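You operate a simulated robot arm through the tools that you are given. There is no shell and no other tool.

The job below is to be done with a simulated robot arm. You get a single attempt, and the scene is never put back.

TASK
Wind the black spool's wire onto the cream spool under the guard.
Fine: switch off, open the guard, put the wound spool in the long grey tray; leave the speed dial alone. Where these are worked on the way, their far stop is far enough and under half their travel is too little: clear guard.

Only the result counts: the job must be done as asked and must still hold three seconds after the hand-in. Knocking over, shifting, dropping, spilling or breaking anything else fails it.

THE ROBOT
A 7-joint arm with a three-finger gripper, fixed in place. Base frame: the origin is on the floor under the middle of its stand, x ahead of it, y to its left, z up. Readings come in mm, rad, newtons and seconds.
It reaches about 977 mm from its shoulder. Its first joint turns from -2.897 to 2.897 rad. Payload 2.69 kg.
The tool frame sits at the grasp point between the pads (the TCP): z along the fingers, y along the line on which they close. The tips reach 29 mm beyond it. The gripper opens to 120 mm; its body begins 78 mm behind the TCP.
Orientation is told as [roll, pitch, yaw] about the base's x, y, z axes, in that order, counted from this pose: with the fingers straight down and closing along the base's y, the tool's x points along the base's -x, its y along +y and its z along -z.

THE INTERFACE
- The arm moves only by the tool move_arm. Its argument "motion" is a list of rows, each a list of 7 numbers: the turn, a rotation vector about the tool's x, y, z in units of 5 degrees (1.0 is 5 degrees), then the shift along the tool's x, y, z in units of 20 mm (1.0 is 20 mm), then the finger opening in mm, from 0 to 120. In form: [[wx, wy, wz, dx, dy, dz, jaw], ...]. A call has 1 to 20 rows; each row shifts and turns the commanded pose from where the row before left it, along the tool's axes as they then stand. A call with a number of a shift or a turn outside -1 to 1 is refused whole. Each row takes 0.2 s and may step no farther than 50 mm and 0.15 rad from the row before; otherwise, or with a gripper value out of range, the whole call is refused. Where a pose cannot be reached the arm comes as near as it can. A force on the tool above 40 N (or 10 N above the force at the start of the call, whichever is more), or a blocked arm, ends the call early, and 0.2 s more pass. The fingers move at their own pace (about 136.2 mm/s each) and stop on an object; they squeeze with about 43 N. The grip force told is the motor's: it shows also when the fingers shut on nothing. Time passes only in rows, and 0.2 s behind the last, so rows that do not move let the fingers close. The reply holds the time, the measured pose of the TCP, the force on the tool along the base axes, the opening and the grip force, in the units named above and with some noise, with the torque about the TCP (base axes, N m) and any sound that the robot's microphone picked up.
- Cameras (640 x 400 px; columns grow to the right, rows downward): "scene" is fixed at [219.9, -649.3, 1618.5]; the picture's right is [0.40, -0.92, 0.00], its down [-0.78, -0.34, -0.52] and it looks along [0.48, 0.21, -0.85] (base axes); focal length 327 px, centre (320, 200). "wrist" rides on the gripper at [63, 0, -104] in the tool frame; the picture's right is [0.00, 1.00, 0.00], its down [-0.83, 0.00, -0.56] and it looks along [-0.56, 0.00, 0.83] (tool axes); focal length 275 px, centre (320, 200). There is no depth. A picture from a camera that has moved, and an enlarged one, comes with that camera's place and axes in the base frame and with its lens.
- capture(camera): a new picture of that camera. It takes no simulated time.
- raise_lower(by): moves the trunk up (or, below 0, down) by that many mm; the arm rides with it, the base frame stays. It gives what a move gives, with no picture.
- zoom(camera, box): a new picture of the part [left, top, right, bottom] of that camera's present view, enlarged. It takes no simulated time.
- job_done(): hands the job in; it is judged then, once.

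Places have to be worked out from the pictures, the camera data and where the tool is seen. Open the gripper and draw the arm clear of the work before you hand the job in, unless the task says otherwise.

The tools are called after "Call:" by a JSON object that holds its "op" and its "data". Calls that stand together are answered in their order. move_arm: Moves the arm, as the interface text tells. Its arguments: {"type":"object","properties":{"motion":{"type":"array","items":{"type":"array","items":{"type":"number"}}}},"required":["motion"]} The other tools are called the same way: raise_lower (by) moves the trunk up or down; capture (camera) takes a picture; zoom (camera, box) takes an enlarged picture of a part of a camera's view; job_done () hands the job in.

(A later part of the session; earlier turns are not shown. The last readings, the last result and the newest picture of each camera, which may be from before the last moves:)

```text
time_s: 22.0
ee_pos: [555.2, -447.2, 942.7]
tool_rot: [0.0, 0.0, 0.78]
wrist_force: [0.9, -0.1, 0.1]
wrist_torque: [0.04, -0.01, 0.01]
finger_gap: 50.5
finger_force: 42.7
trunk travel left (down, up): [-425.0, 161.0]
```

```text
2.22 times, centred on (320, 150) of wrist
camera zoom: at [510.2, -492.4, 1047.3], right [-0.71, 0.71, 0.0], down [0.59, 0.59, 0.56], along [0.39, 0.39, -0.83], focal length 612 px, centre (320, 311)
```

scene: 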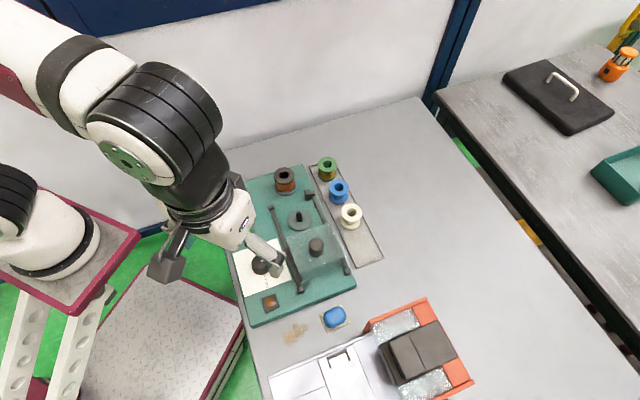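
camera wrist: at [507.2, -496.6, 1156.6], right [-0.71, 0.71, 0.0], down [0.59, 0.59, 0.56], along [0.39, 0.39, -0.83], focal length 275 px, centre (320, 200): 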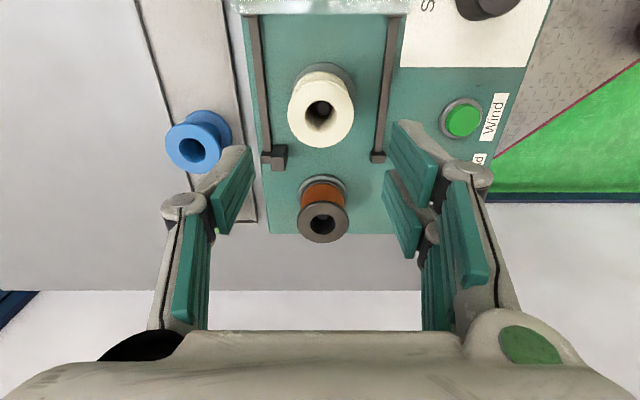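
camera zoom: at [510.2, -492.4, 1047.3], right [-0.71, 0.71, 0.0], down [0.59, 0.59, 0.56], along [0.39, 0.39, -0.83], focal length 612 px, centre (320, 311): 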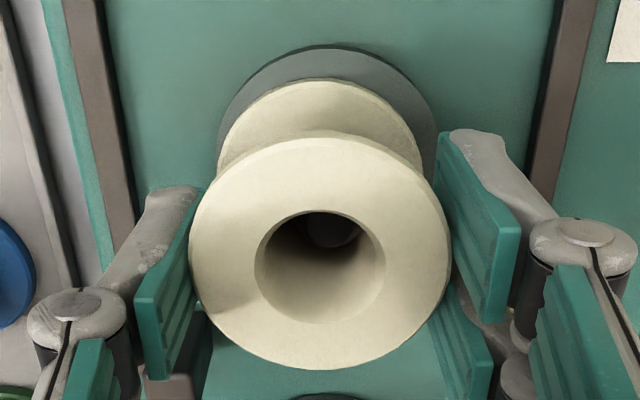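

Gripped again; the disc and spindle show about 2.5 mm to the right and slightly nearer the camera than the spool. I shift the spool accordingly and look before releasing.

Call:
{"op": "move_arm", "data": {"motion": [[0, 0, 0, 0.08, 0.065, 0, 40], [0, 0, 0, 0.08, 0.065, 0, 40], [0, 0, 0, 0, 0, 0, 40]]}}

Call:
{"op": "zoom", "data": {"camera": "wrist", "box": [250, 60, 390, 240]}}

Call:
{"op": "zoom", "data": {"camera": "scene", "box": [280, 190, 330, 240]}}

```text
time_s: 22.8
ee_pos: [551.5, -448.6, 944.3]
tool_rot: [-0.001, 0.001, 0.781]
wrist_force: [1.2, -0.7, 0.2]
wrist_torque: [-0.09, -0.07, 0.01]
finger_gap: 50.4
finger_force: 42.5
trunk travel left (down, up): [-425.0, 161.0]
```

```text
2.22 times, centred on (320, 150) of wrist
camera zoom: at [506.6, -492.8, 1047.3], right [-0.71, 0.71, 0.0], down [0.59, 0.59, 0.56], along [0.39, 0.39, -0.83], focal length 612 px, centre (320, 311)
```

zoom: 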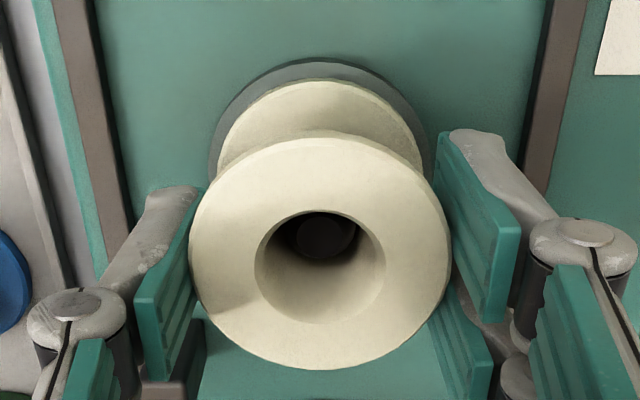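

```text
8.00 times, centred on (305, 215) of scene
camera zoom: at [219.9, -649.3, 1618.5], right [0.4, -0.92, 0.0], down [-0.78, -0.34, -0.52], along [0.48, 0.21, -0.85], focal length 2614 px, centre (440, 80)
```

zoom: 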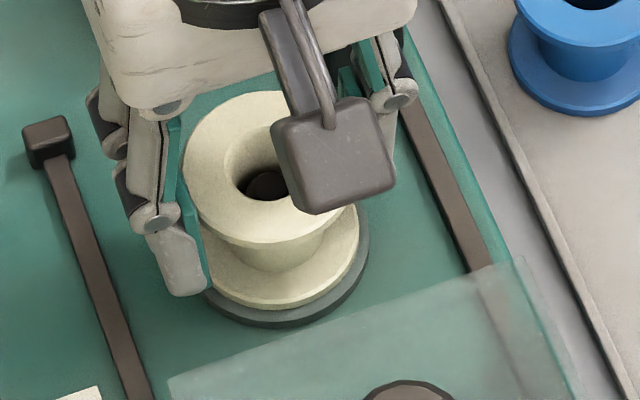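

The spool is now concentric with the disc within about 1 mm. I release it and rise clear.

Call:
{"op": "move_arm", "data": {"motion": [[0, 0, 0, 0, 0, 0, 54], [0, 0, 0, 0, 0, 0, 60], [0, 0, 0, 0, 0, 0, 68], [0, 0, 0, 0, 0, 0, 68], [0, 0, 0, 0, 0, -0.5, 68], [0, 0, 0, 0, 0, -1, 68], [0, 0, 0, 0, 0, -1, 68], [0, 0, 0, 0, 0, -1, 68], [0, 0, 0, 0, 0, -1, 68], [0, 0, 0, 0, 0, -1, 68], [0, 0, 0, 0, 0, -1, 68], [0, 0, 0, 0, 0, -1, 68], [0, 0, 0, 0, 0, 0, 68]]}}

Call:
{"op": "capture", "data": {"camera": "wrist"}}

Call:
{"op": "zoom", "data": {"camera": "scene", "box": [280, 190, 380, 290]}}

```text
time_s: 25.6
ee_pos: [551.6, -448.5, 1089.0]
tool_rot: [0.0, 0.001, 0.781]
wrist_force: [0.3, 0.3, 0.2]
wrist_torque: [0.03, -0.04, 0.01]
finger_gap: 68.2
finger_force: 0.0
trunk travel left (down, up): [-425.0, 161.0]
```

```text
taken
camera wrist: at [507.6, -493.0, 1194.4], right [-0.71, 0.71, 0.0], down [0.59, 0.59, 0.56], along [0.39, 0.39, -0.83], focal length 275 px, centre (320, 200)
```

wrist: 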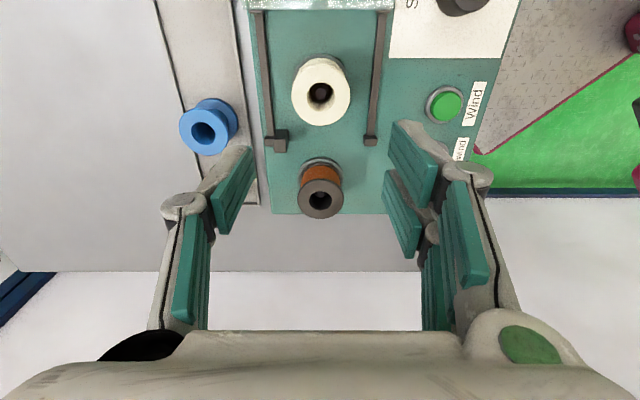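

```text
4.00 times, centred on (330, 240) of scene
camera zoom: at [219.9, -649.3, 1618.5], right [0.4, -0.92, 0.0], down [-0.78, -0.34, -0.52], along [0.48, 0.21, -0.85], focal length 1307 px, centre (280, 40)
```

zoom: 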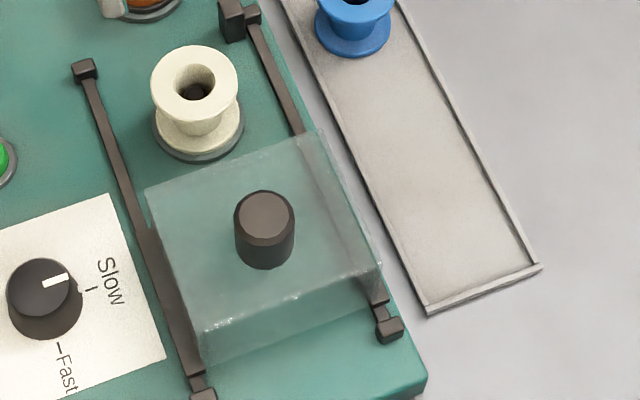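

Cream spool is well seated. Now I move along the rails, 115 mm, to above the guard's knob and measure it.

Call:
{"op": "move_arm", "data": {"motion": [[0, 0, 0, 0.95, 0, 0, 68], [0, 0, 0, 0.95, 0, 0, 68], [0, 0, 0, 0.95, 0, 0, 68], [0, 0, 0, 0.95, 0, 0, 68], [0, 0, 0, 0.95, 0, 0, 68], [0, 0, 0, 0.95, 0, 0, 68], [0, 0, 0, 0, 0, 0, 68]]}}

Call:
{"op": "capture", "data": {"camera": "wrist"}}

Call:
{"op": "zoom", "data": {"camera": "wrist", "box": [230, 40, 410, 220]}}

Call:
{"op": "zoom", "data": {"camera": "scene", "box": [260, 180, 400, 320]}}

```text
time_s: 27.2
ee_pos: [469.9, -527.4, 1092.7]
tool_rot: [0.001, 0.0, 0.781]
wrist_force: [0.0, 0.0, 0.2]
wrist_torque: [0.0, -0.03, 0.01]
finger_gap: 68.1
finger_force: 0.1
trunk travel left (down, up): [-425.0, 161.0]
```

```text
taken
camera wrist: at [424.2, -573.2, 1195.9], right [-0.71, 0.71, 0.0], down [0.59, 0.59, 0.56], along [0.39, 0.39, -0.83], focal length 275 px, centre (320, 200)
```

wrist: 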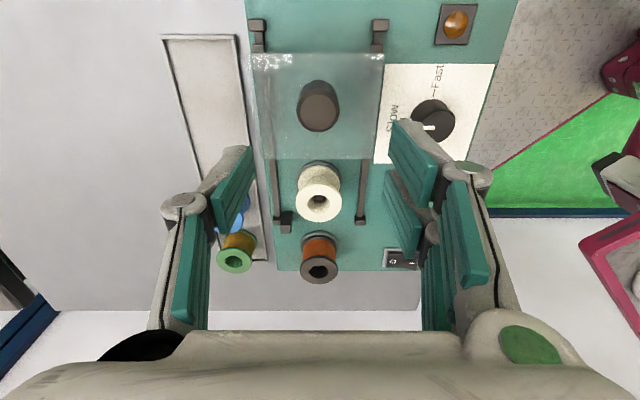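

```text
2.22 times, centred on (320, 130) of wrist
camera zoom: at [424.2, -573.2, 1195.9], right [-0.71, 0.71, 0.0], down [0.59, 0.59, 0.56], along [0.39, 0.39, -0.83], focal length 612 px, centre (320, 356)
```

zoom: 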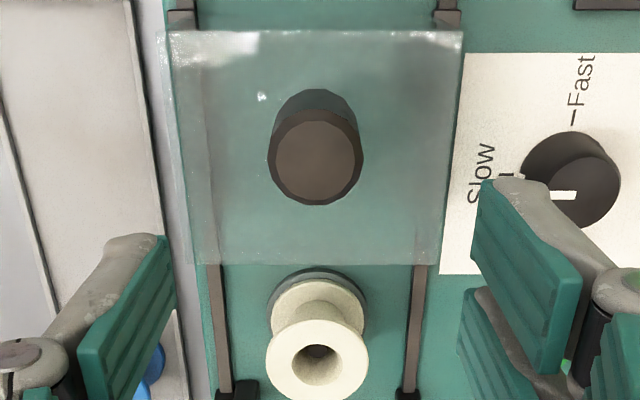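

```text
2.86 times, centred on (330, 250) of scene
camera zoom: at [219.9, -649.3, 1618.5], right [0.4, -0.92, 0.0], down [-0.78, -0.34, -0.52], along [0.48, 0.21, -0.85], focal length 934 px, centre (291, 57)
```

zoom: 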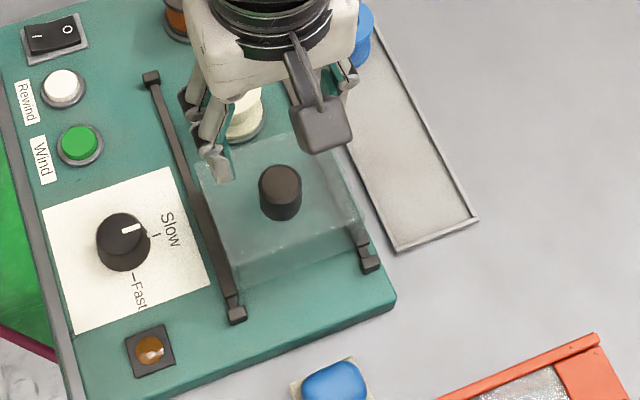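

Knob: top near z=997, about 30 mm wide and 29 mm tall, roof near z=968; it lies 5 mm toward the camera from the tool axis. I line up and descend most of the way.

Call:
{"op": "move_arm", "data": {"motion": [[0, 0, 0, 0.27, -0.065, 0, 64], [0, 0, 0, 0, 0, 0.9, 64], [0, 0, 0, 0, 0, 0.9, 64], [0, 0, 0, 0, 0, 0.9, 64], [0, 0, 0, 0, 0, 0.9, 64], [0, 0, 0, 0, 0, 0, 64]]}}

Call:
{"op": "capture", "data": {"camera": "wrist"}}

Call:
{"op": "zoom", "data": {"camera": "scene", "box": [280, 200, 360, 280]}}

```text
time_s: 28.6
ee_pos: [467.9, -534.3, 1021.1]
tool_rot: [0.001, -0.001, 0.782]
wrist_force: [0.6, 0.8, -0.1]
wrist_torque: [0.02, 0.01, 0.0]
finger_gap: 64.1
finger_force: 0.0
trunk travel left (down, up): [-425.0, 161.0]
```

```text
taken
camera wrist: at [422.3, -578.8, 1125.6], right [-0.71, 0.71, 0.0], down [0.59, 0.59, 0.56], along [0.39, 0.39, -0.83], focal length 275 px, centre (320, 200)
```

wrist: 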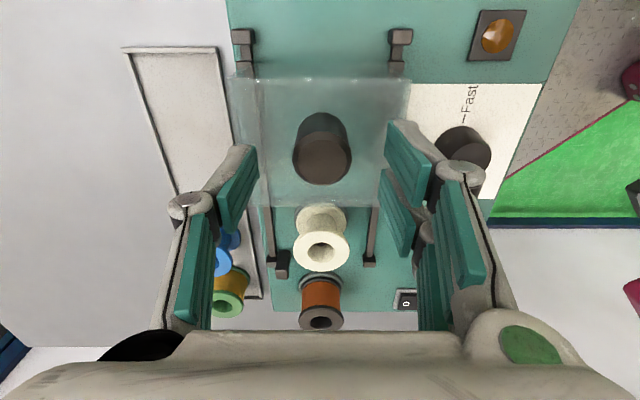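

```text
5.00 times, centred on (320, 240) of scene
camera zoom: at [219.9, -649.3, 1618.5], right [0.4, -0.92, 0.0], down [-0.78, -0.34, -0.52], along [0.48, 0.21, -0.85], focal length 1634 px, centre (320, 0)
```

zoom: 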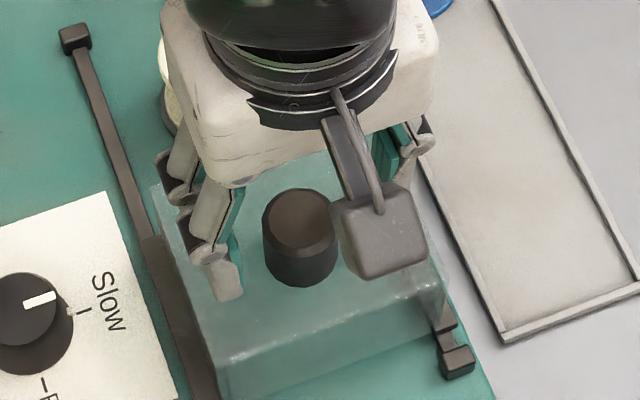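

The knob is between the fingers. I go down another 19 mm (tips about 4 mm above the roof) and close on it.

Call:
{"op": "move_arm", "data": {"motion": [[0, 0, 0, 0.1, 0, 0.5, 64], [0, 0, 0, 0, 0, 0.45, 64], [0, 0, 0, 0, 0, 0, 64], [0, 0, 0, 0, 0, 0, 20], [0, 0, 0, 0, 0, 0, 20], [0, 0, 0, 0, 0, 0, 20]]}}

Call:
{"op": "capture", "data": {"camera": "wrist"}}

Call:
{"op": "zoom", "data": {"camera": "scene", "box": [280, 200, 360, 280]}}

```text
time_s: 30.0
ee_pos: [465.1, -535.0, 1002.7]
tool_rot: [0.001, 0.0, 0.782]
wrist_force: [0.2, -1.8, 0.3]
wrist_torque: [-0.14, -0.01, 0.08]
finger_gap: 30.7
finger_force: 45.2
trunk travel left (down, up): [-425.0, 161.0]
```

```text
taken
camera wrist: at [420.1, -579.4, 1107.0], right [-0.71, 0.71, 0.0], down [0.59, 0.59, 0.56], along [0.39, 0.39, -0.83], focal length 275 px, centre (320, 200)
```

wrist: 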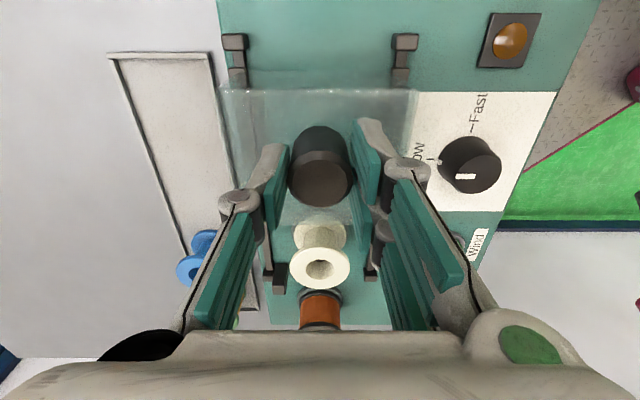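

```text
5.00 times, centred on (320, 240) of scene
camera zoom: at [219.9, -649.3, 1618.5], right [0.4, -0.92, 0.0], down [-0.78, -0.34, -0.52], along [0.48, 0.21, -0.85], focal length 1634 px, centre (320, 0)
```

zoom: 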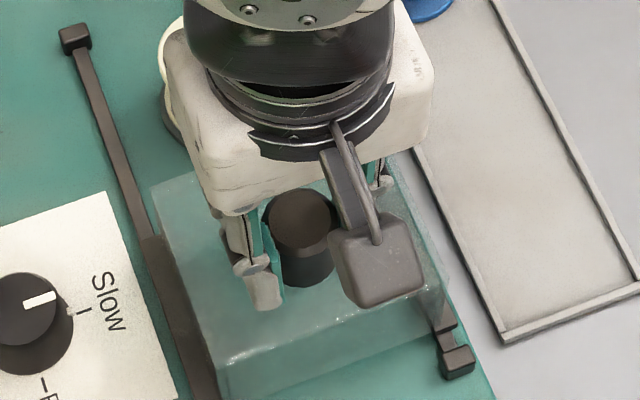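

The knob is gripped (30.7 mm). I start sliding the guard along the rails toward the spool, 50 mm first.

Call:
{"op": "move_arm", "data": {"motion": [[0, 0, 0, -0.25, 0, 0, 20], [0, 0, 0, -0.5, 0, 0, 20], [0, 0, 0, -0.5, 0, 0, 20], [0, 0, 0, -0.5, 0, 0, 20], [0, 0, 0, -0.5, 0, 0, 20], [0, 0, 0, -0.25, 0, 0, 20]]}}

Call:
{"op": "zoom", "data": {"camera": "scene", "box": [240, 160, 380, 300]}}

Call:
{"op": "capture", "data": {"camera": "wrist"}}

```text
time_s: 31.4
ee_pos: [500.4, -498.2, 1002.5]
tool_rot: [0.0, 0.001, 0.781]
wrist_force: [-4.3, 3.7, 6.6]
wrist_torque: [-0.61, 0.61, 0.02]
finger_gap: 31.1
finger_force: 44.8
trunk travel left (down, up): [-425.0, 161.0]
```

```text
2.86 times, centred on (310, 230) of scene
camera zoom: at [219.9, -649.3, 1618.5], right [0.4, -0.92, 0.0], down [-0.78, -0.34, -0.52], along [0.48, 0.21, -0.85], focal length 934 px, centre (349, 114)
```

zoom: 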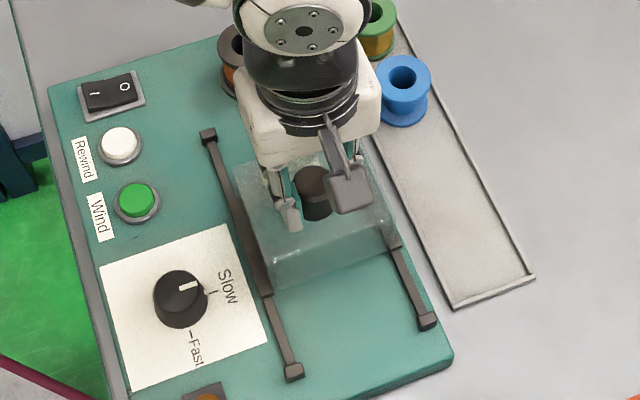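

```text
taken
camera wrist: at [455.6, -543.9, 1106.9], right [-0.71, 0.71, 0.0], down [0.59, 0.59, 0.56], along [0.39, 0.39, -0.83], focal length 275 px, centre (320, 200)
```

wrist: 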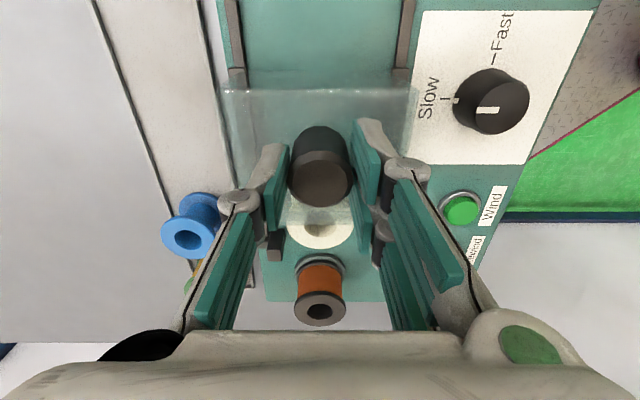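

The guard follows smoothly with little drag. I continue, with a slight sideways correction, in steps that get smaller toward the stop.

Call:
{"op": "move_arm", "data": {"motion": [[0, 0, 0, -0.4, 0.04, -0.03, 20], [0, 0, 0, -0.5, 0.01, 0, 20], [0, 0, 0, -0.5, 0.01, 0, 20], [0, 0, 0, -0.5, 0.01, 0, 20], [0, 0, 0, -0.4, 0.01, 0, 20], [0, 0, 0, -0.2, 0, 0, 20], [0, 0, 0, 0, 0, 0, 20]]}}

Call:
{"op": "capture", "data": {"camera": "wrist"}}

Call:
{"op": "zoom", "data": {"camera": "scene", "box": [240, 150, 380, 290]}}

```text
time_s: 33.0
ee_pos: [536.1, -463.2, 1003.1]
tool_rot: [-0.003, -0.001, 0.779]
wrist_force: [10.6, -11.0, 11.9]
wrist_torque: [-0.55, -0.23, -0.03]
finger_gap: 30.9
finger_force: 45.2
trunk travel left (down, up): [-425.0, 161.0]
```

```text
taken
camera wrist: at [490.9, -508.1, 1106.8], right [-0.71, 0.71, 0.0], down [0.59, 0.59, 0.56], along [0.39, 0.39, -0.83], focal length 275 px, centre (320, 200)
```

wrist: 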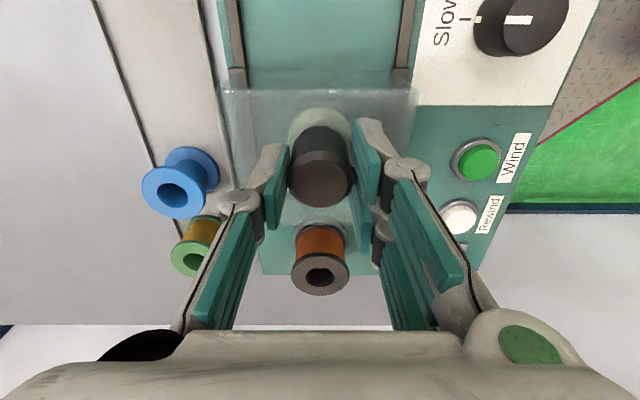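

```text
2.86 times, centred on (310, 220) of scene
camera zoom: at [219.9, -649.3, 1618.5], right [0.4, -0.92, 0.0], down [-0.78, -0.34, -0.52], along [0.48, 0.21, -0.85], focal length 934 px, centre (349, 143)
```

zoom: 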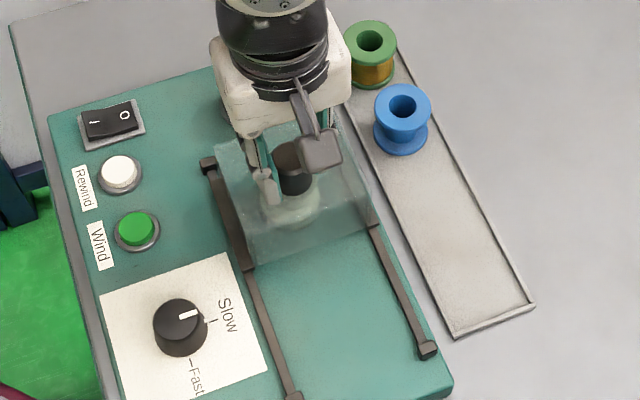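

The spool is now under the guard; I overcorrected sideways (15 N), so I undo part of that and continue in small steps to the far stop.

Call:
{"op": "move_arm", "data": {"motion": [[0, 0, 0, -0.1, -0.06, -0.03, 20], [0, 0, 0, -0.2, 0, 0, 20], [0, 0, 0, -0.2, 0, 0, 20], [0, 0, 0, 0, 0, 0, 20]]}}

Call:
{"op": "zoom", "data": {"camera": "scene", "box": [250, 160, 350, 260]}}

```text
time_s: 34.0
ee_pos: [540.0, -460.3, 1002.6]
tool_rot: [0.0, 0.003, 0.775]
wrist_force: [-17.0, -27.6, 5.1]
wrist_torque: [-0.87, 0.6, 0.07]
finger_gap: 31.0
finger_force: 45.3
trunk travel left (down, up): [-425.0, 161.0]
```

```text
4.00 times, centred on (300, 210) of scene
camera zoom: at [219.9, -649.3, 1618.5], right [0.4, -0.92, 0.0], down [-0.78, -0.34, -0.52], along [0.48, 0.21, -0.85], focal length 1307 px, centre (400, 160)
```

zoom: 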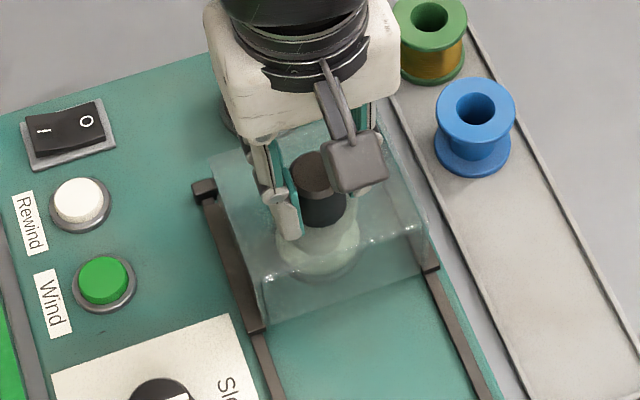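

A steady 31 N against the motion shows the guard is against its far stop, with the spool inside. I ease the push, release the knob and rise to check.

Call:
{"op": "move_arm", "data": {"motion": [[0, 0, 0, 0.1, 0.02, 0, 20], [0, 0, 0, 0, 0, 0, 40], [0, 0, 0, 0, 0, 0, 64], [0, 0, 0, 0, 0, 0, 64], [0, 0, 0, 0, 0, -0.5, 64], [0, 0, 0, 0, 0, -1, 64], [0, 0, 0, 0, 0, -1, 64], [0, 0, 0, 0, 0, -1, 64], [0, 0, 0, 0, 0, -1, 64], [0, 0, 0, 0, 0, 0, 64]]}}

Call:
{"op": "capture", "data": {"camera": "wrist"}}

Call:
{"op": "zoom", "data": {"camera": "scene", "box": [250, 160, 350, 260]}}

Call:
{"op": "zoom", "data": {"camera": "wrist", "box": [230, 40, 410, 240]}}

```text
time_s: 36.2
ee_pos: [541.8, -457.5, 1092.5]
tool_rot: [0.001, 0.0, 0.78]
wrist_force: [0.5, 0.9, 0.3]
wrist_torque: [-0.01, 0.03, 0.01]
finger_gap: 63.9
finger_force: 0.0
trunk travel left (down, up): [-425.0, 161.0]
```

```text
taken
camera wrist: at [497.1, -501.6, 1196.8], right [-0.71, 0.71, 0.0], down [0.59, 0.59, 0.56], along [0.39, 0.39, -0.83], focal length 275 px, centre (320, 200)
```

wrist: 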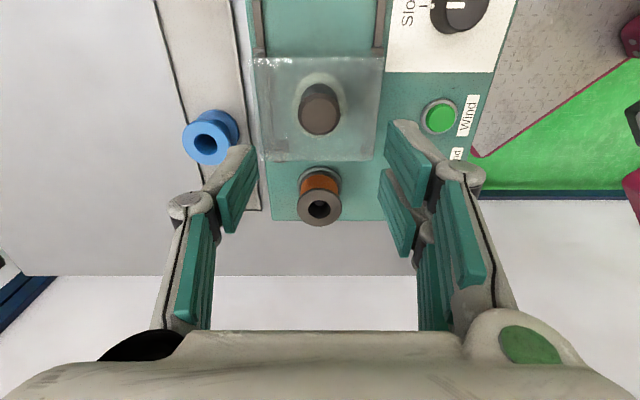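

```text
4.00 times, centred on (300, 210) of scene
camera zoom: at [219.9, -649.3, 1618.5], right [0.4, -0.92, 0.0], down [-0.78, -0.34, -0.52], along [0.48, 0.21, -0.85], focal length 1307 px, centre (400, 160)
```

zoom: 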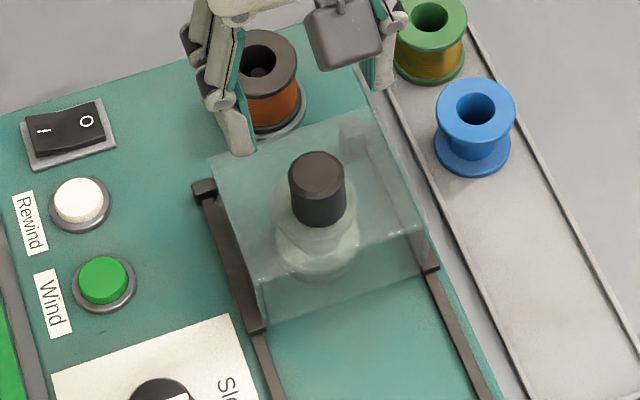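

```text
2.00 times, centred on (320, 140) of wrist
camera zoom: at [497.1, -501.6, 1196.8], right [-0.71, 0.71, 0.0], down [0.59, 0.59, 0.56], along [0.39, 0.39, -0.83], focal length 551 px, centre (320, 320)
```

zoom: 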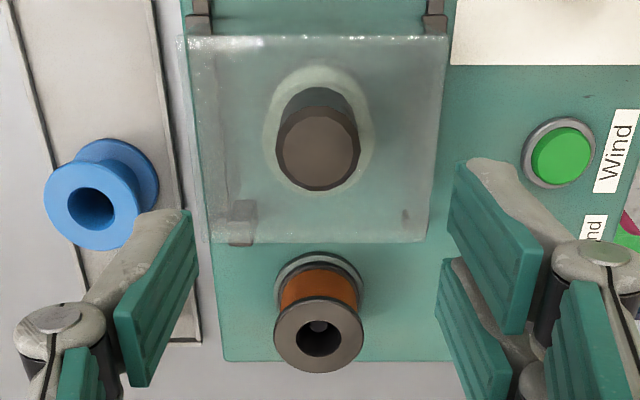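

The guard's runners rest against the end blocks and the spool stands upright inside. Next I close the fingers into a fist and move over the rocker switch, estimated with its I mark near (553,-251).

Call:
{"op": "move_arm", "data": {"motion": [[0, 0, 0, -0.839, 0.743, 0, 30], [0, 0, 0, -0.839, 0.743, 0, 0], [0, 0, 0, -0.839, 0.743, 0, 0], [0, 0, 0, -0.839, 0.743, 0, 0], [0, 0, 0, -0.839, 0.743, 0, 0], [0, 0, 0, -0.839, 0.743, 0, 0], [0, 0, 0, -0.839, 0.743, 0, 0], [0, 0, 0, -0.839, 0.743, 0, 0], [0, 0, 0, -0.839, 0.743, 0, 0], [0, 0, 0, 0, 0, 0.82, 0], [0, 0, 0, 0, 0, 0.82, 0], [0, 0, 0, 0, 0, 0.82, 0], [0, 0, 0, 0, 0, 0.82, 0], [0, 0, 0, 0, 0, 0, 0]]}}

Call:
{"op": "capture", "data": {"camera": "wrist"}}

Call:
{"op": "zoom", "data": {"camera": "scene", "box": [200, 140, 320, 260]}}

```text
time_s: 39.2
ee_pos: [554.9, -256.2, 1028.8]
tool_rot: [-0.001, 0.001, 0.78]
wrist_force: [0.8, -0.4, -0.2]
wrist_torque: [0.01, -0.01, 0.0]
finger_gap: 0.1
finger_force: 28.2
trunk travel left (down, up): [-425.0, 161.0]
```

```text
taken
camera wrist: at [509.6, -300.6, 1132.1], right [-0.71, 0.71, 0.0], down [0.59, 0.59, 0.56], along [0.39, 0.39, -0.83], focal length 275 px, centre (320, 200)
```

wrist: 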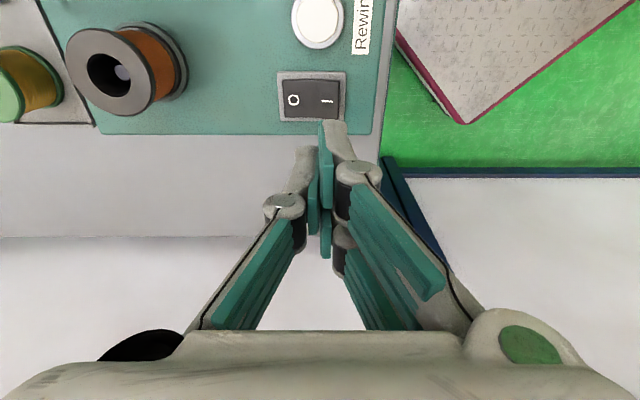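

```text
3.33 times, centred on (260, 200) of scene
camera zoom: at [219.9, -649.3, 1618.5], right [0.4, -0.92, 0.0], down [-0.78, -0.34, -0.52], along [0.48, 0.21, -0.85], focal length 1089 px, centre (520, 200)
```

zoom: 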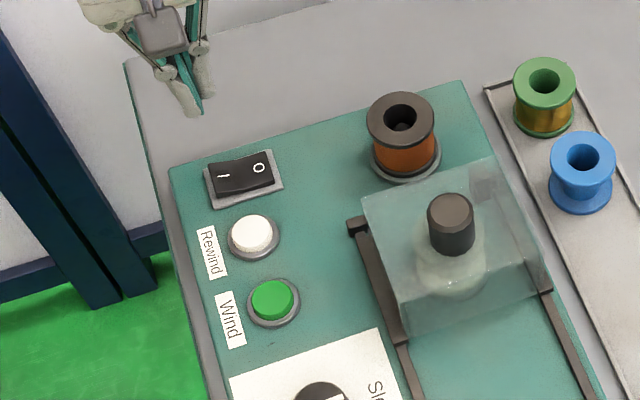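

The rocker is in view just behind the fist; I zoom in to read its position and tilt.

Call:
{"op": "zoom", "data": {"camera": "wrist", "box": [260, 50, 380, 150]}}

Call:
{"op": "zoom", "data": {"camera": "wrist", "box": [250, 100, 400, 270]}}

```text
4.00 times, centred on (320, 100) of wrist
camera zoom: at [509.6, -300.6, 1132.1], right [-0.71, 0.71, 0.0], down [0.59, 0.59, 0.56], along [0.39, 0.39, -0.83], focal length 1101 px, centre (320, 600)
```

zoom: 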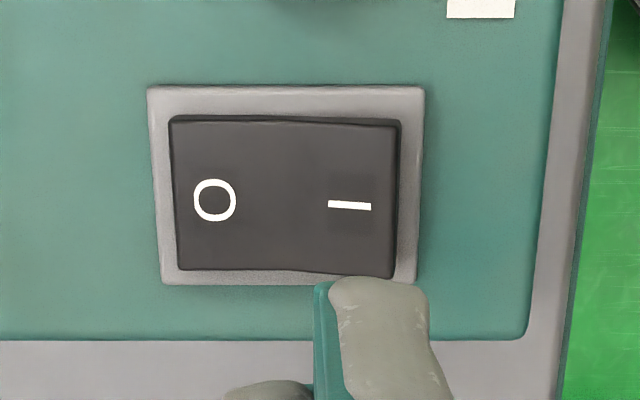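

```text
2.35 times, centred on (325, 185) of wrist
camera zoom: at [509.6, -300.6, 1132.1], right [-0.71, 0.71, 0.0], down [0.59, 0.59, 0.56], along [0.39, 0.39, -0.83], focal length 648 px, centre (308, 235)
```

zoom: 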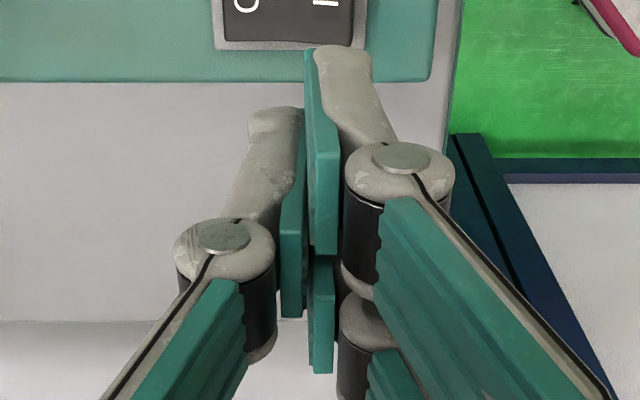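

The rocker is about 48 mm long; O end is down (switch off). I line the fist up over the I half and go down to about 15–20 mm above it.

Call:
{"op": "move_arm", "data": {"motion": [[0, 0, 0, 0.2, 0.42, 0, 0], [0, 0, 0, 0, 0, 1, 0], [0, 0, 0, 0, 0, 1, 0], [0, 0, 0, 0, 0, 1, 0], [0, 0, 0, 0, 0, 0.8, 0], [0, 0, 0, 0, 0, 0, 0]]}}

Call:
{"op": "zoom", "data": {"camera": "wrist", "box": [240, 80, 400, 200]}}

Call:
{"op": "zoom", "data": {"camera": "scene", "box": [200, 150, 280, 230]}}

```text
time_s: 40.6
ee_pos: [544.8, -253.7, 949.5]
tool_rot: [-0.001, 0.0, 0.782]
wrist_force: [0.1, -0.5, -1.1]
wrist_torque: [0.0, 0.02, 0.01]
finger_gap: 0.1
finger_force: 28.5
trunk travel left (down, up): [-425.0, 161.0]
```

```text
3.33 times, centred on (320, 140) of wrist
camera zoom: at [499.4, -298.5, 1054.7], right [-0.71, 0.71, 0.0], down [0.59, 0.59, 0.56], along [0.39, 0.39, -0.83], focal length 918 px, centre (320, 400)
```

zoom: 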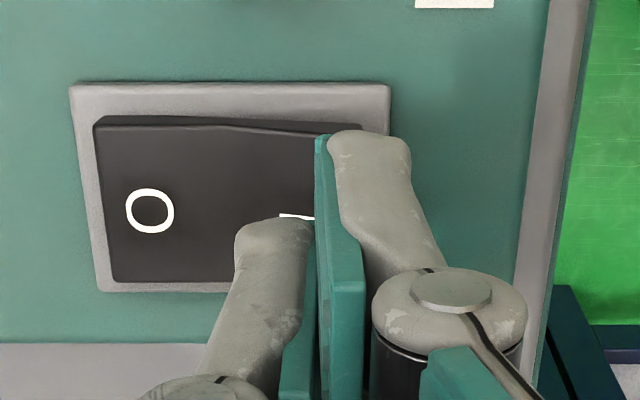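

```text
5.00 times, centred on (240, 190) of scene
camera zoom: at [219.9, -649.3, 1618.5], right [0.4, -0.92, 0.0], down [-0.78, -0.34, -0.52], along [0.48, 0.21, -0.85], focal length 1634 px, centre (720, 250)
```

zoom: 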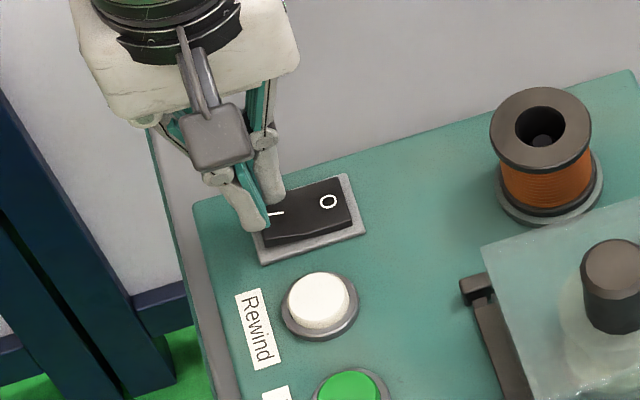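

The fist is just above the I end. I press down in small steps, watching the force and any sound.

Call:
{"op": "move_arm", "data": {"motion": [[0, 0, 0, 0, 0, 0.15, 0], [0, 0, 0, 0, 0, 0.15, 0], [0, 0, 0, 0, 0, 0.15, 0], [0, 0, 0, 0, 0, 0.1, 0], [0, 0, 0, 0, 0, 0.1, 0], [0, 0, 0, 0, 0, 0.1, 0]]}}

```text
time_s: 42.0
ee_pos: [545.2, -253.2, 935.8]
tool_rot: [-0.001, 0.001, 0.782]
wrist_force: [-0.6, -0.1, -0.5]
wrist_torque: [0.0, -0.01, -0.01]
finger_gap: 0.0
finger_force: 28.7
trunk travel left (down, up): [-425.0, 161.0]
```

No contact yet at TCP z=936. I continue in 1.5–2 mm steps.

Call:
{"op": "move_arm", "data": {"motion": [[0, 0, 0, 0, 0, 0.1, 0], [0, 0, 0, 0, 0, 0.1, 0], [0, 0, 0, 0, 0, 0.1, 0], [0, 0, 0, 0, 0, 0.08, 0]]}}

Call:
{"op": "zoom", "data": {"camera": "scene", "box": [200, 150, 280, 230]}}

```text
time_s: 43.0
ee_pos: [545.3, -252.4, 929.0]
tool_rot: [0.0, 0.0, 0.78]
wrist_force: [-0.2, 0.5, 0.1]
wrist_torque: [0.0, 0.02, 0.02]
finger_gap: 0.1
finger_force: 28.4
trunk travel left (down, up): [-425.0, 161.0]
```

```text
5.00 times, centred on (240, 190) of scene
camera zoom: at [219.9, -649.3, 1618.5], right [0.4, -0.92, 0.0], down [-0.78, -0.34, -0.52], along [0.48, 0.21, -0.85], focal length 1634 px, centre (720, 250)
```

zoom: 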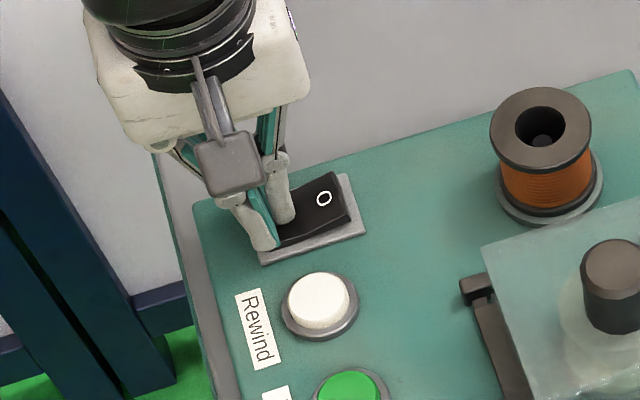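

The O end has now risen, so the rocker is tipping to I. I press a few millimetres more to make sure it is fully over.

Call:
{"op": "move_arm", "data": {"motion": [[0, 0, 0, 0, 0, 0.08, 0], [0, 0, 0, 0, 0, 0.08, 0], [0, 0, 0, 0, 0, 0, 0]]}}

Call:
{"op": "zoom", "data": {"camera": "scene", "box": [200, 150, 280, 230]}}

```text
time_s: 43.9
ee_pos: [545.5, -253.3, 928.9]
tool_rot: [-0.001, 0.0, 0.783]
wrist_force: [-7.7, 6.0, 24.0]
wrist_torque: [0.04, 0.07, 0.01]
finger_gap: 0.1
finger_force: 28.4
trunk travel left (down, up): [-425.0, 161.0]
stopped in row 3: the force on the tool passed its limit at 41 N (the readings are from after the stop); the commanded pose is now the measured one
```

```text
5.00 times, centred on (240, 190) of scene
camera zoom: at [219.9, -649.3, 1618.5], right [0.4, -0.92, 0.0], down [-0.78, -0.34, -0.52], along [0.48, 0.21, -0.85], focal length 1634 px, centre (720, 250)
```

zoom: 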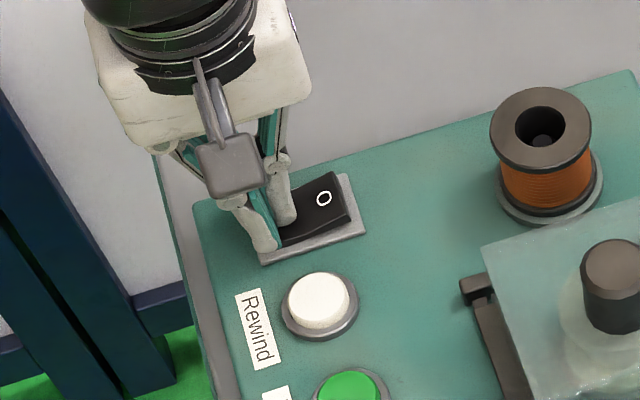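

Bottomed out at 41 N: the rocker is fully over to I. I rise and look at the switch and the amber lamp.

Call:
{"op": "move_arm", "data": {"motion": [[0, 0, 0, 0, 0, -0.5, 0], [0, 0, 0, 0, 0, -1, 0], [0, 0, 0, 0, 0, -1, 0], [0, 0, 0, 0, 0, -1, 0], [0, 0, 0, 0, 0, -1, 0], [0, 0, 0, 0, 0, 0, 0]]}}

Call:
{"op": "zoom", "data": {"camera": "scene", "box": [200, 150, 360, 320]}}

Call:
{"op": "capture", "data": {"camera": "wrist"}}

```text
time_s: 45.3
ee_pos: [548.2, -252.5, 1017.5]
tool_rot: [-0.002, 0.001, 0.782]
wrist_force: [-0.1, 0.0, 0.2]
wrist_torque: [0.02, -0.03, 0.01]
finger_gap: 0.1
finger_force: 28.6
trunk travel left (down, up): [-425.0, 161.0]
```

```text
2.35 times, centred on (280, 235) of scene
camera zoom: at [219.9, -649.3, 1618.5], right [0.4, -0.92, 0.0], down [-0.78, -0.34, -0.52], along [0.48, 0.21, -0.85], focal length 769 px, centre (414, 118)
```

zoom: 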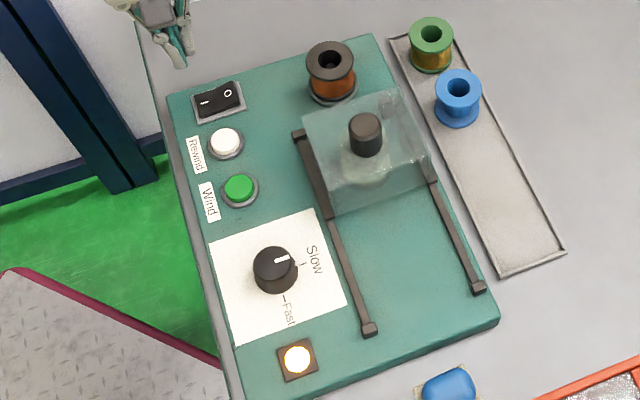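

```text
taken
camera wrist: at [503.2, -297.9, 1122.4], right [-0.71, 0.71, 0.0], down [0.59, 0.59, 0.56], along [0.39, 0.39, -0.83], focal length 275 px, centre (320, 200)
```

wrist: 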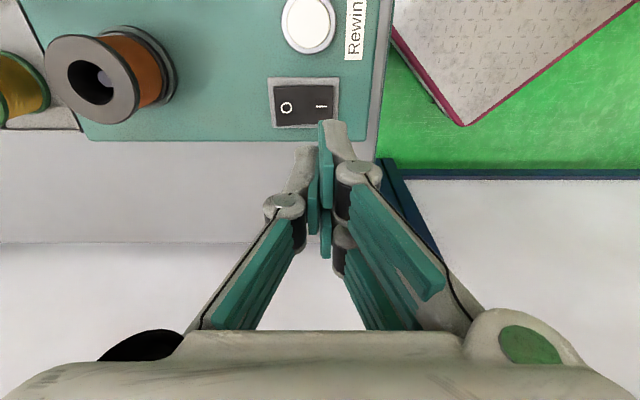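

The amber lamp is lit, so power is on. I move over the green Wind button, estimated at (469,-345) with its cap near z=905, and look at the alignment.

Call:
{"op": "move_arm", "data": {"motion": [[0, 0, 0, 0.863, -0.068, 0, 0], [0, 0, 0, 0.863, -0.068, 0, 0], [0, 0, 0, 0.863, -0.068, 0, 0], [0, 0, 0, 0.863, -0.068, 0, 0], [0, 0, 0, 0.863, -0.068, 0, 0], [0, 0, 0, 0.863, -0.068, 0, 0], [0, 0, 0, 0.863, -0.068, 0, 0], [0, 0, 0, 0, 0, 0.5, 0], [0, 0, 0, 0, 0, 0, 0]]}}

Call:
{"op": "capture", "data": {"camera": "wrist"}}

Call:
{"op": "zoom", "data": {"camera": "wrist", "box": [250, 60, 390, 180]}}

Call:
{"op": "zoom", "data": {"camera": "scene", "box": [200, 160, 320, 280]}}

```text
time_s: 47.3
ee_pos: [467.5, -347.2, 1005.8]
tool_rot: [-0.001, 0.0, 0.781]
wrist_force: [-0.5, -0.5, 0.1]
wrist_torque: [0.01, 0.02, 0.0]
finger_gap: 0.0
finger_force: 28.4
trunk travel left (down, up): [-425.0, 161.0]
```

```text
taken
camera wrist: at [422.5, -391.3, 1110.4], right [-0.71, 0.71, 0.0], down [0.59, 0.59, 0.56], along [0.39, 0.39, -0.83], focal length 275 px, centre (320, 200)
```

wrist: 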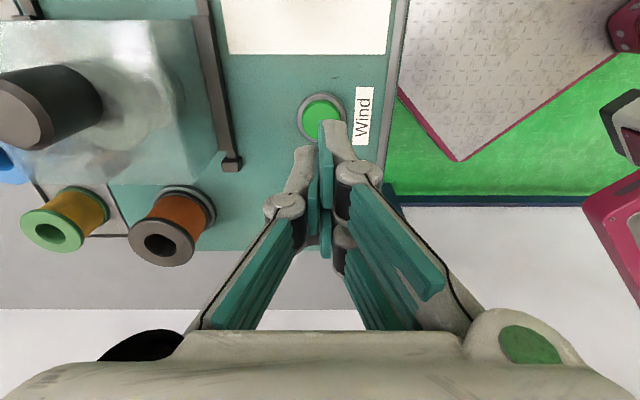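

```text
3.33 times, centred on (320, 120) of wrist
camera zoom: at [422.5, -391.3, 1110.4], right [-0.71, 0.71, 0.0], down [0.59, 0.59, 0.56], along [0.39, 0.39, -0.83], focal length 918 px, centre (320, 467)
```

zoom: 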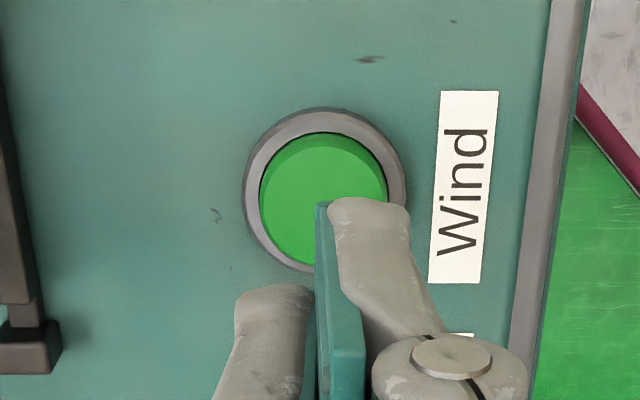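

```text
3.33 times, centred on (260, 220) of scene
camera zoom: at [219.9, -649.3, 1618.5], right [0.4, -0.92, 0.0], down [-0.78, -0.34, -0.52], along [0.48, 0.21, -0.85], focal length 1089 px, centre (520, 133)
```

zoom: 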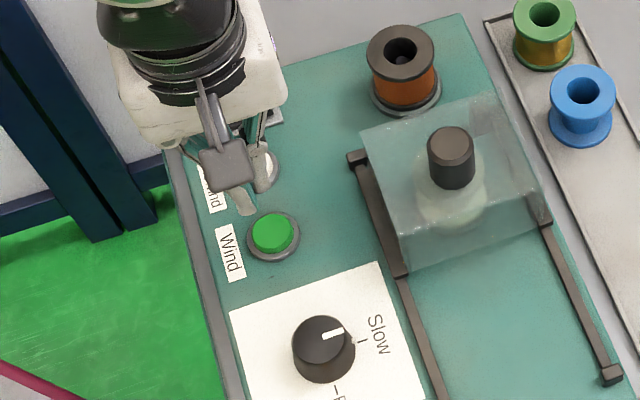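

The button centre is 4 mm ahead of the tool axis. I correct and lower to about 10 mm above the cap.

Call:
{"op": "move_arm", "data": {"motion": [[0, 0, 0, -0.19, 0.04, 0, 0], [0, 0, 0, 0, 0, 1, 0], [0, 0, 0, 0, 0, 1, 0], [0, 0, 0, 0, 0, 0.9, 0], [0, 0, 0, 0, 0, 0, 0]]}}

Call:
{"op": "zoom", "data": {"camera": "scene", "box": [210, 180, 290, 260]}}

Call:
{"op": "zoom", "data": {"camera": "wrist", "box": [250, 80, 390, 200]}}

```text
time_s: 48.5
ee_pos: [468.8, -343.4, 947.6]
tool_rot: [-0.001, -0.001, 0.781]
wrist_force: [0.1, -0.3, -0.5]
wrist_torque: [0.01, -0.03, 0.0]
finger_gap: 0.0
finger_force: 28.5
trunk travel left (down, up): [-425.0, 161.0]
```

```text
5.00 times, centred on (250, 220) of scene
camera zoom: at [219.9, -649.3, 1618.5], right [0.4, -0.92, 0.0], down [-0.78, -0.34, -0.52], along [0.48, 0.21, -0.85], focal length 1634 px, centre (670, 100)
```

zoom: 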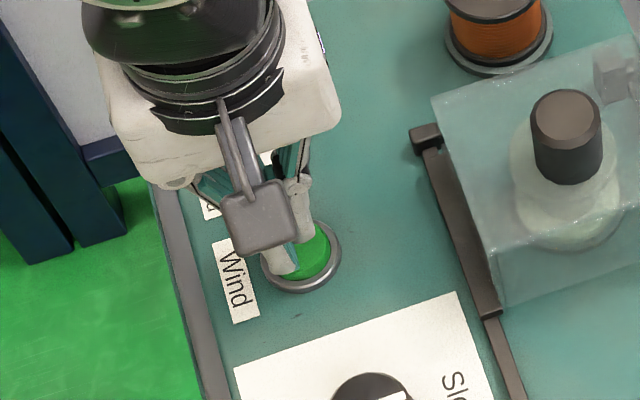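

```text
3.33 times, centred on (320, 140) of wrist
camera zoom: at [423.7, -387.8, 1052.6], right [-0.71, 0.71, 0.0], down [0.59, 0.59, 0.56], along [0.39, 0.39, -0.83], focal length 918 px, centre (320, 400)
```

zoom: 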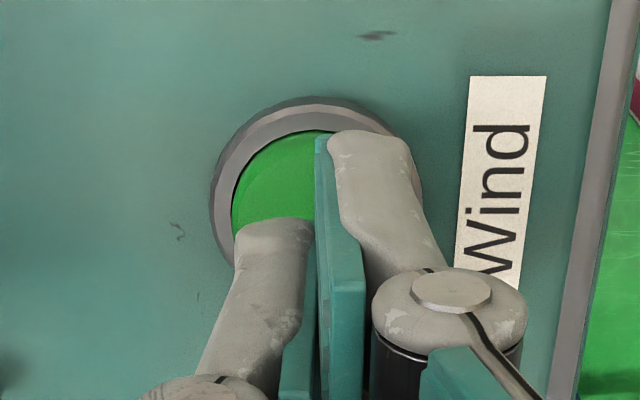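

Well aligned over the green cap. I press down in small steps until it bottoms, listening for the motor.

Call:
{"op": "move_arm", "data": {"motion": [[0, 0, 0, 0, 0, 0.15, 0], [0, 0, 0, 0, 0, 0.15, 0], [0, 0, 0, 0, 0, 0.1, 0], [0, 0, 0, 0, 0, 0.1, 0], [0, 0, 0, 0, 0, 0.1, 0]]}}

```text
time_s: 49.7
ee_pos: [469.5, -342.3, 937.2]
tool_rot: [-0.003, 0.001, 0.779]
wrist_force: [-0.4, 0.2, -0.3]
wrist_torque: [-0.02, -0.02, -0.01]
finger_gap: 0.0
finger_force: 29.0
trunk travel left (down, up): [-425.0, 161.0]
```

Call:
{"op": "move_arm", "data": {"motion": [[0, 0, 0, 0, 0, 0.08, 0], [0, 0, 0, 0, 0, 0.08, 0], [0, 0, 0, 0, 0, 0.08, 0]]}}

Call:
{"op": "zoom", "data": {"camera": "scene", "box": [210, 180, 290, 260]}}

```text
time_s: 50.5
ee_pos: [469.5, -342.9, 930.8]
tool_rot: [0.0, 0.001, 0.782]
wrist_force: [0.0, -0.2, 0.4]
wrist_torque: [0.0, 0.04, 0.0]
finger_gap: 0.0
finger_force: 28.4
trunk travel left (down, up): [-425.0, 161.0]
```

```text
5.00 times, centred on (250, 220) of scene
camera zoom: at [219.9, -649.3, 1618.5], right [0.4, -0.92, 0.0], down [-0.78, -0.34, -0.52], along [0.48, 0.21, -0.85], focal length 1634 px, centre (670, 100)
```

zoom: 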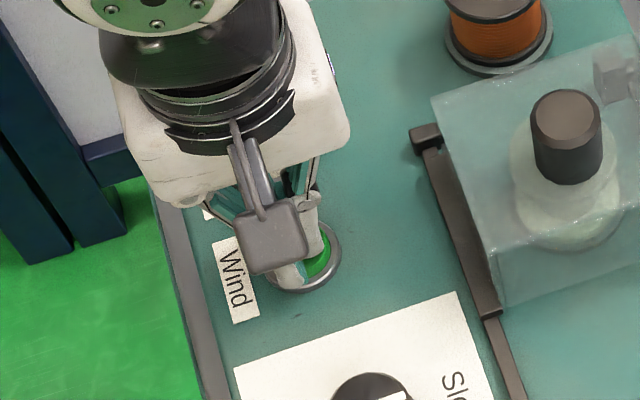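

Still only light force at TCP z=931. I keep pressing in 1.6 mm steps.

Call:
{"op": "move_arm", "data": {"motion": [[0, 0, 0, 0, 0, 0.08, 0], [0, 0, 0, 0, 0, 0.08, 0], [0, 0, 0, 0, 0, 0, 0]]}}

Call:
{"op": "zoom", "data": {"camera": "scene", "box": [210, 160, 330, 280]}}

```text
time_s: 51.3
ee_pos: [469.4, -343.9, 928.3]
tool_rot: [-0.002, 0.0, 0.781]
wrist_force: [-0.1, -0.7, 1.3]
wrist_torque: [0.01, -0.02, -0.02]
finger_gap: 6.1
finger_force: 28.7
trunk travel left (down, up): [-425.0, 161.0]
```

```text
3.33 times, centred on (270, 220) of scene
camera zoom: at [219.9, -649.3, 1618.5], right [0.4, -0.92, 0.0], down [-0.78, -0.34, -0.52], along [0.48, 0.21, -0.85], focal length 1089 px, centre (487, 133)
```

zoom: 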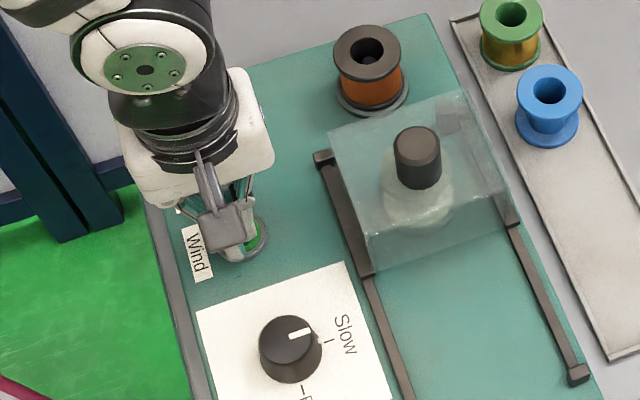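

The finger gap opened to 6 mm, so the tips may be sliding on the cap. I look with the wrist camera before pushing further.

Call:
{"op": "capture", "data": {"camera": "wrist"}}

Call:
{"op": "zoom", "data": {"camera": "wrist", "box": [240, 80, 400, 220]}}

Call:
{"op": "zoom", "data": {"camera": "scene", "box": [225, 200, 275, 250]}}

```text
taken
camera wrist: at [424.4, -388.6, 1032.1], right [-0.71, 0.71, 0.0], down [0.59, 0.59, 0.56], along [0.39, 0.39, -0.83], focal length 275 px, centre (320, 200)
```

wrist: 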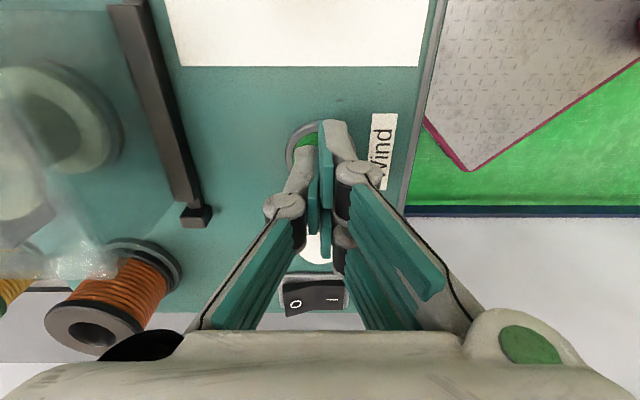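

```text
2.86 times, centred on (320, 150) of wrist
camera zoom: at [424.4, -388.6, 1032.1], right [-0.71, 0.71, 0.0], down [0.59, 0.59, 0.56], along [0.39, 0.39, -0.83], focal length 786 px, centre (320, 343)
```

zoom: 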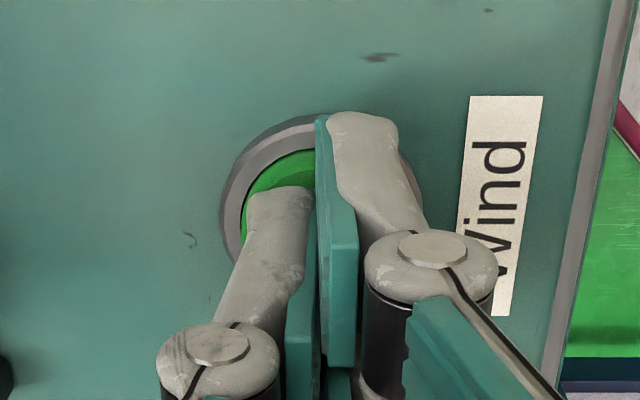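

```text
8.00 times, centred on (250, 225) of scene
camera zoom: at [219.9, -649.3, 1618.5], right [0.4, -0.92, 0.0], down [-0.78, -0.34, -0.52], along [0.48, 0.21, -0.85], focal length 2614 px, centre (880, 0)
```

zoom: 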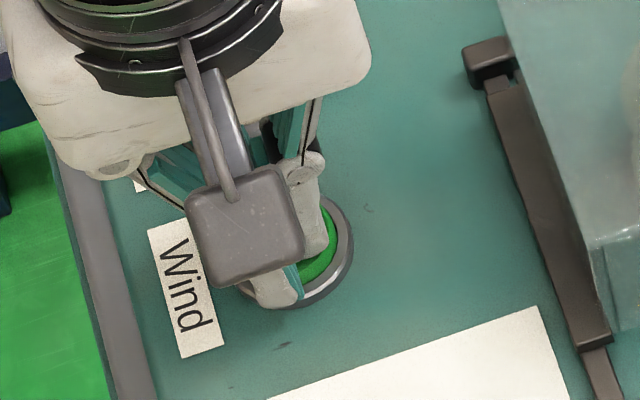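

The fingers still look closed and the cap is partly down, with no motor sound yet. I press a little deeper.

Call:
{"op": "move_arm", "data": {"motion": [[0, 0, 0, 0, 0, 0.06, 0], [0, 0, 0, 0, 0, 0.06, 0], [0, 0, 0, 0, 0, 0, 0]]}}

Call:
{"op": "zoom", "data": {"camera": "wrist", "box": [0, 60, 400, 340]}}

```text
time_s: 52.1
ee_pos: [469.5, -345.7, 926.6]
tool_rot: [-0.003, 0.0, 0.782]
wrist_force: [-0.3, -1.1, 2.4]
wrist_torque: [-0.02, 0.03, 0.01]
finger_gap: 6.0
finger_force: 28.6
trunk travel left (down, up): [-425.0, 161.0]
heard: click
```

```text
1.43 times, centred on (200, 200) of wrist
camera zoom: at [424.4, -388.5, 1030.6], right [-0.71, 0.71, 0.0], down [0.59, 0.59, 0.56], along [0.39, 0.39, -0.83], focal length 393 px, centre (491, 200)
```

zoom: 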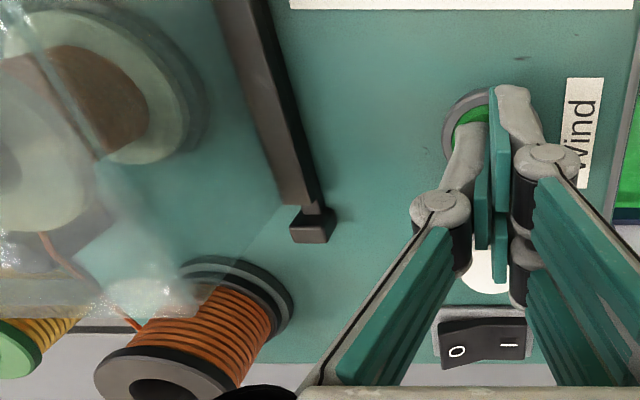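

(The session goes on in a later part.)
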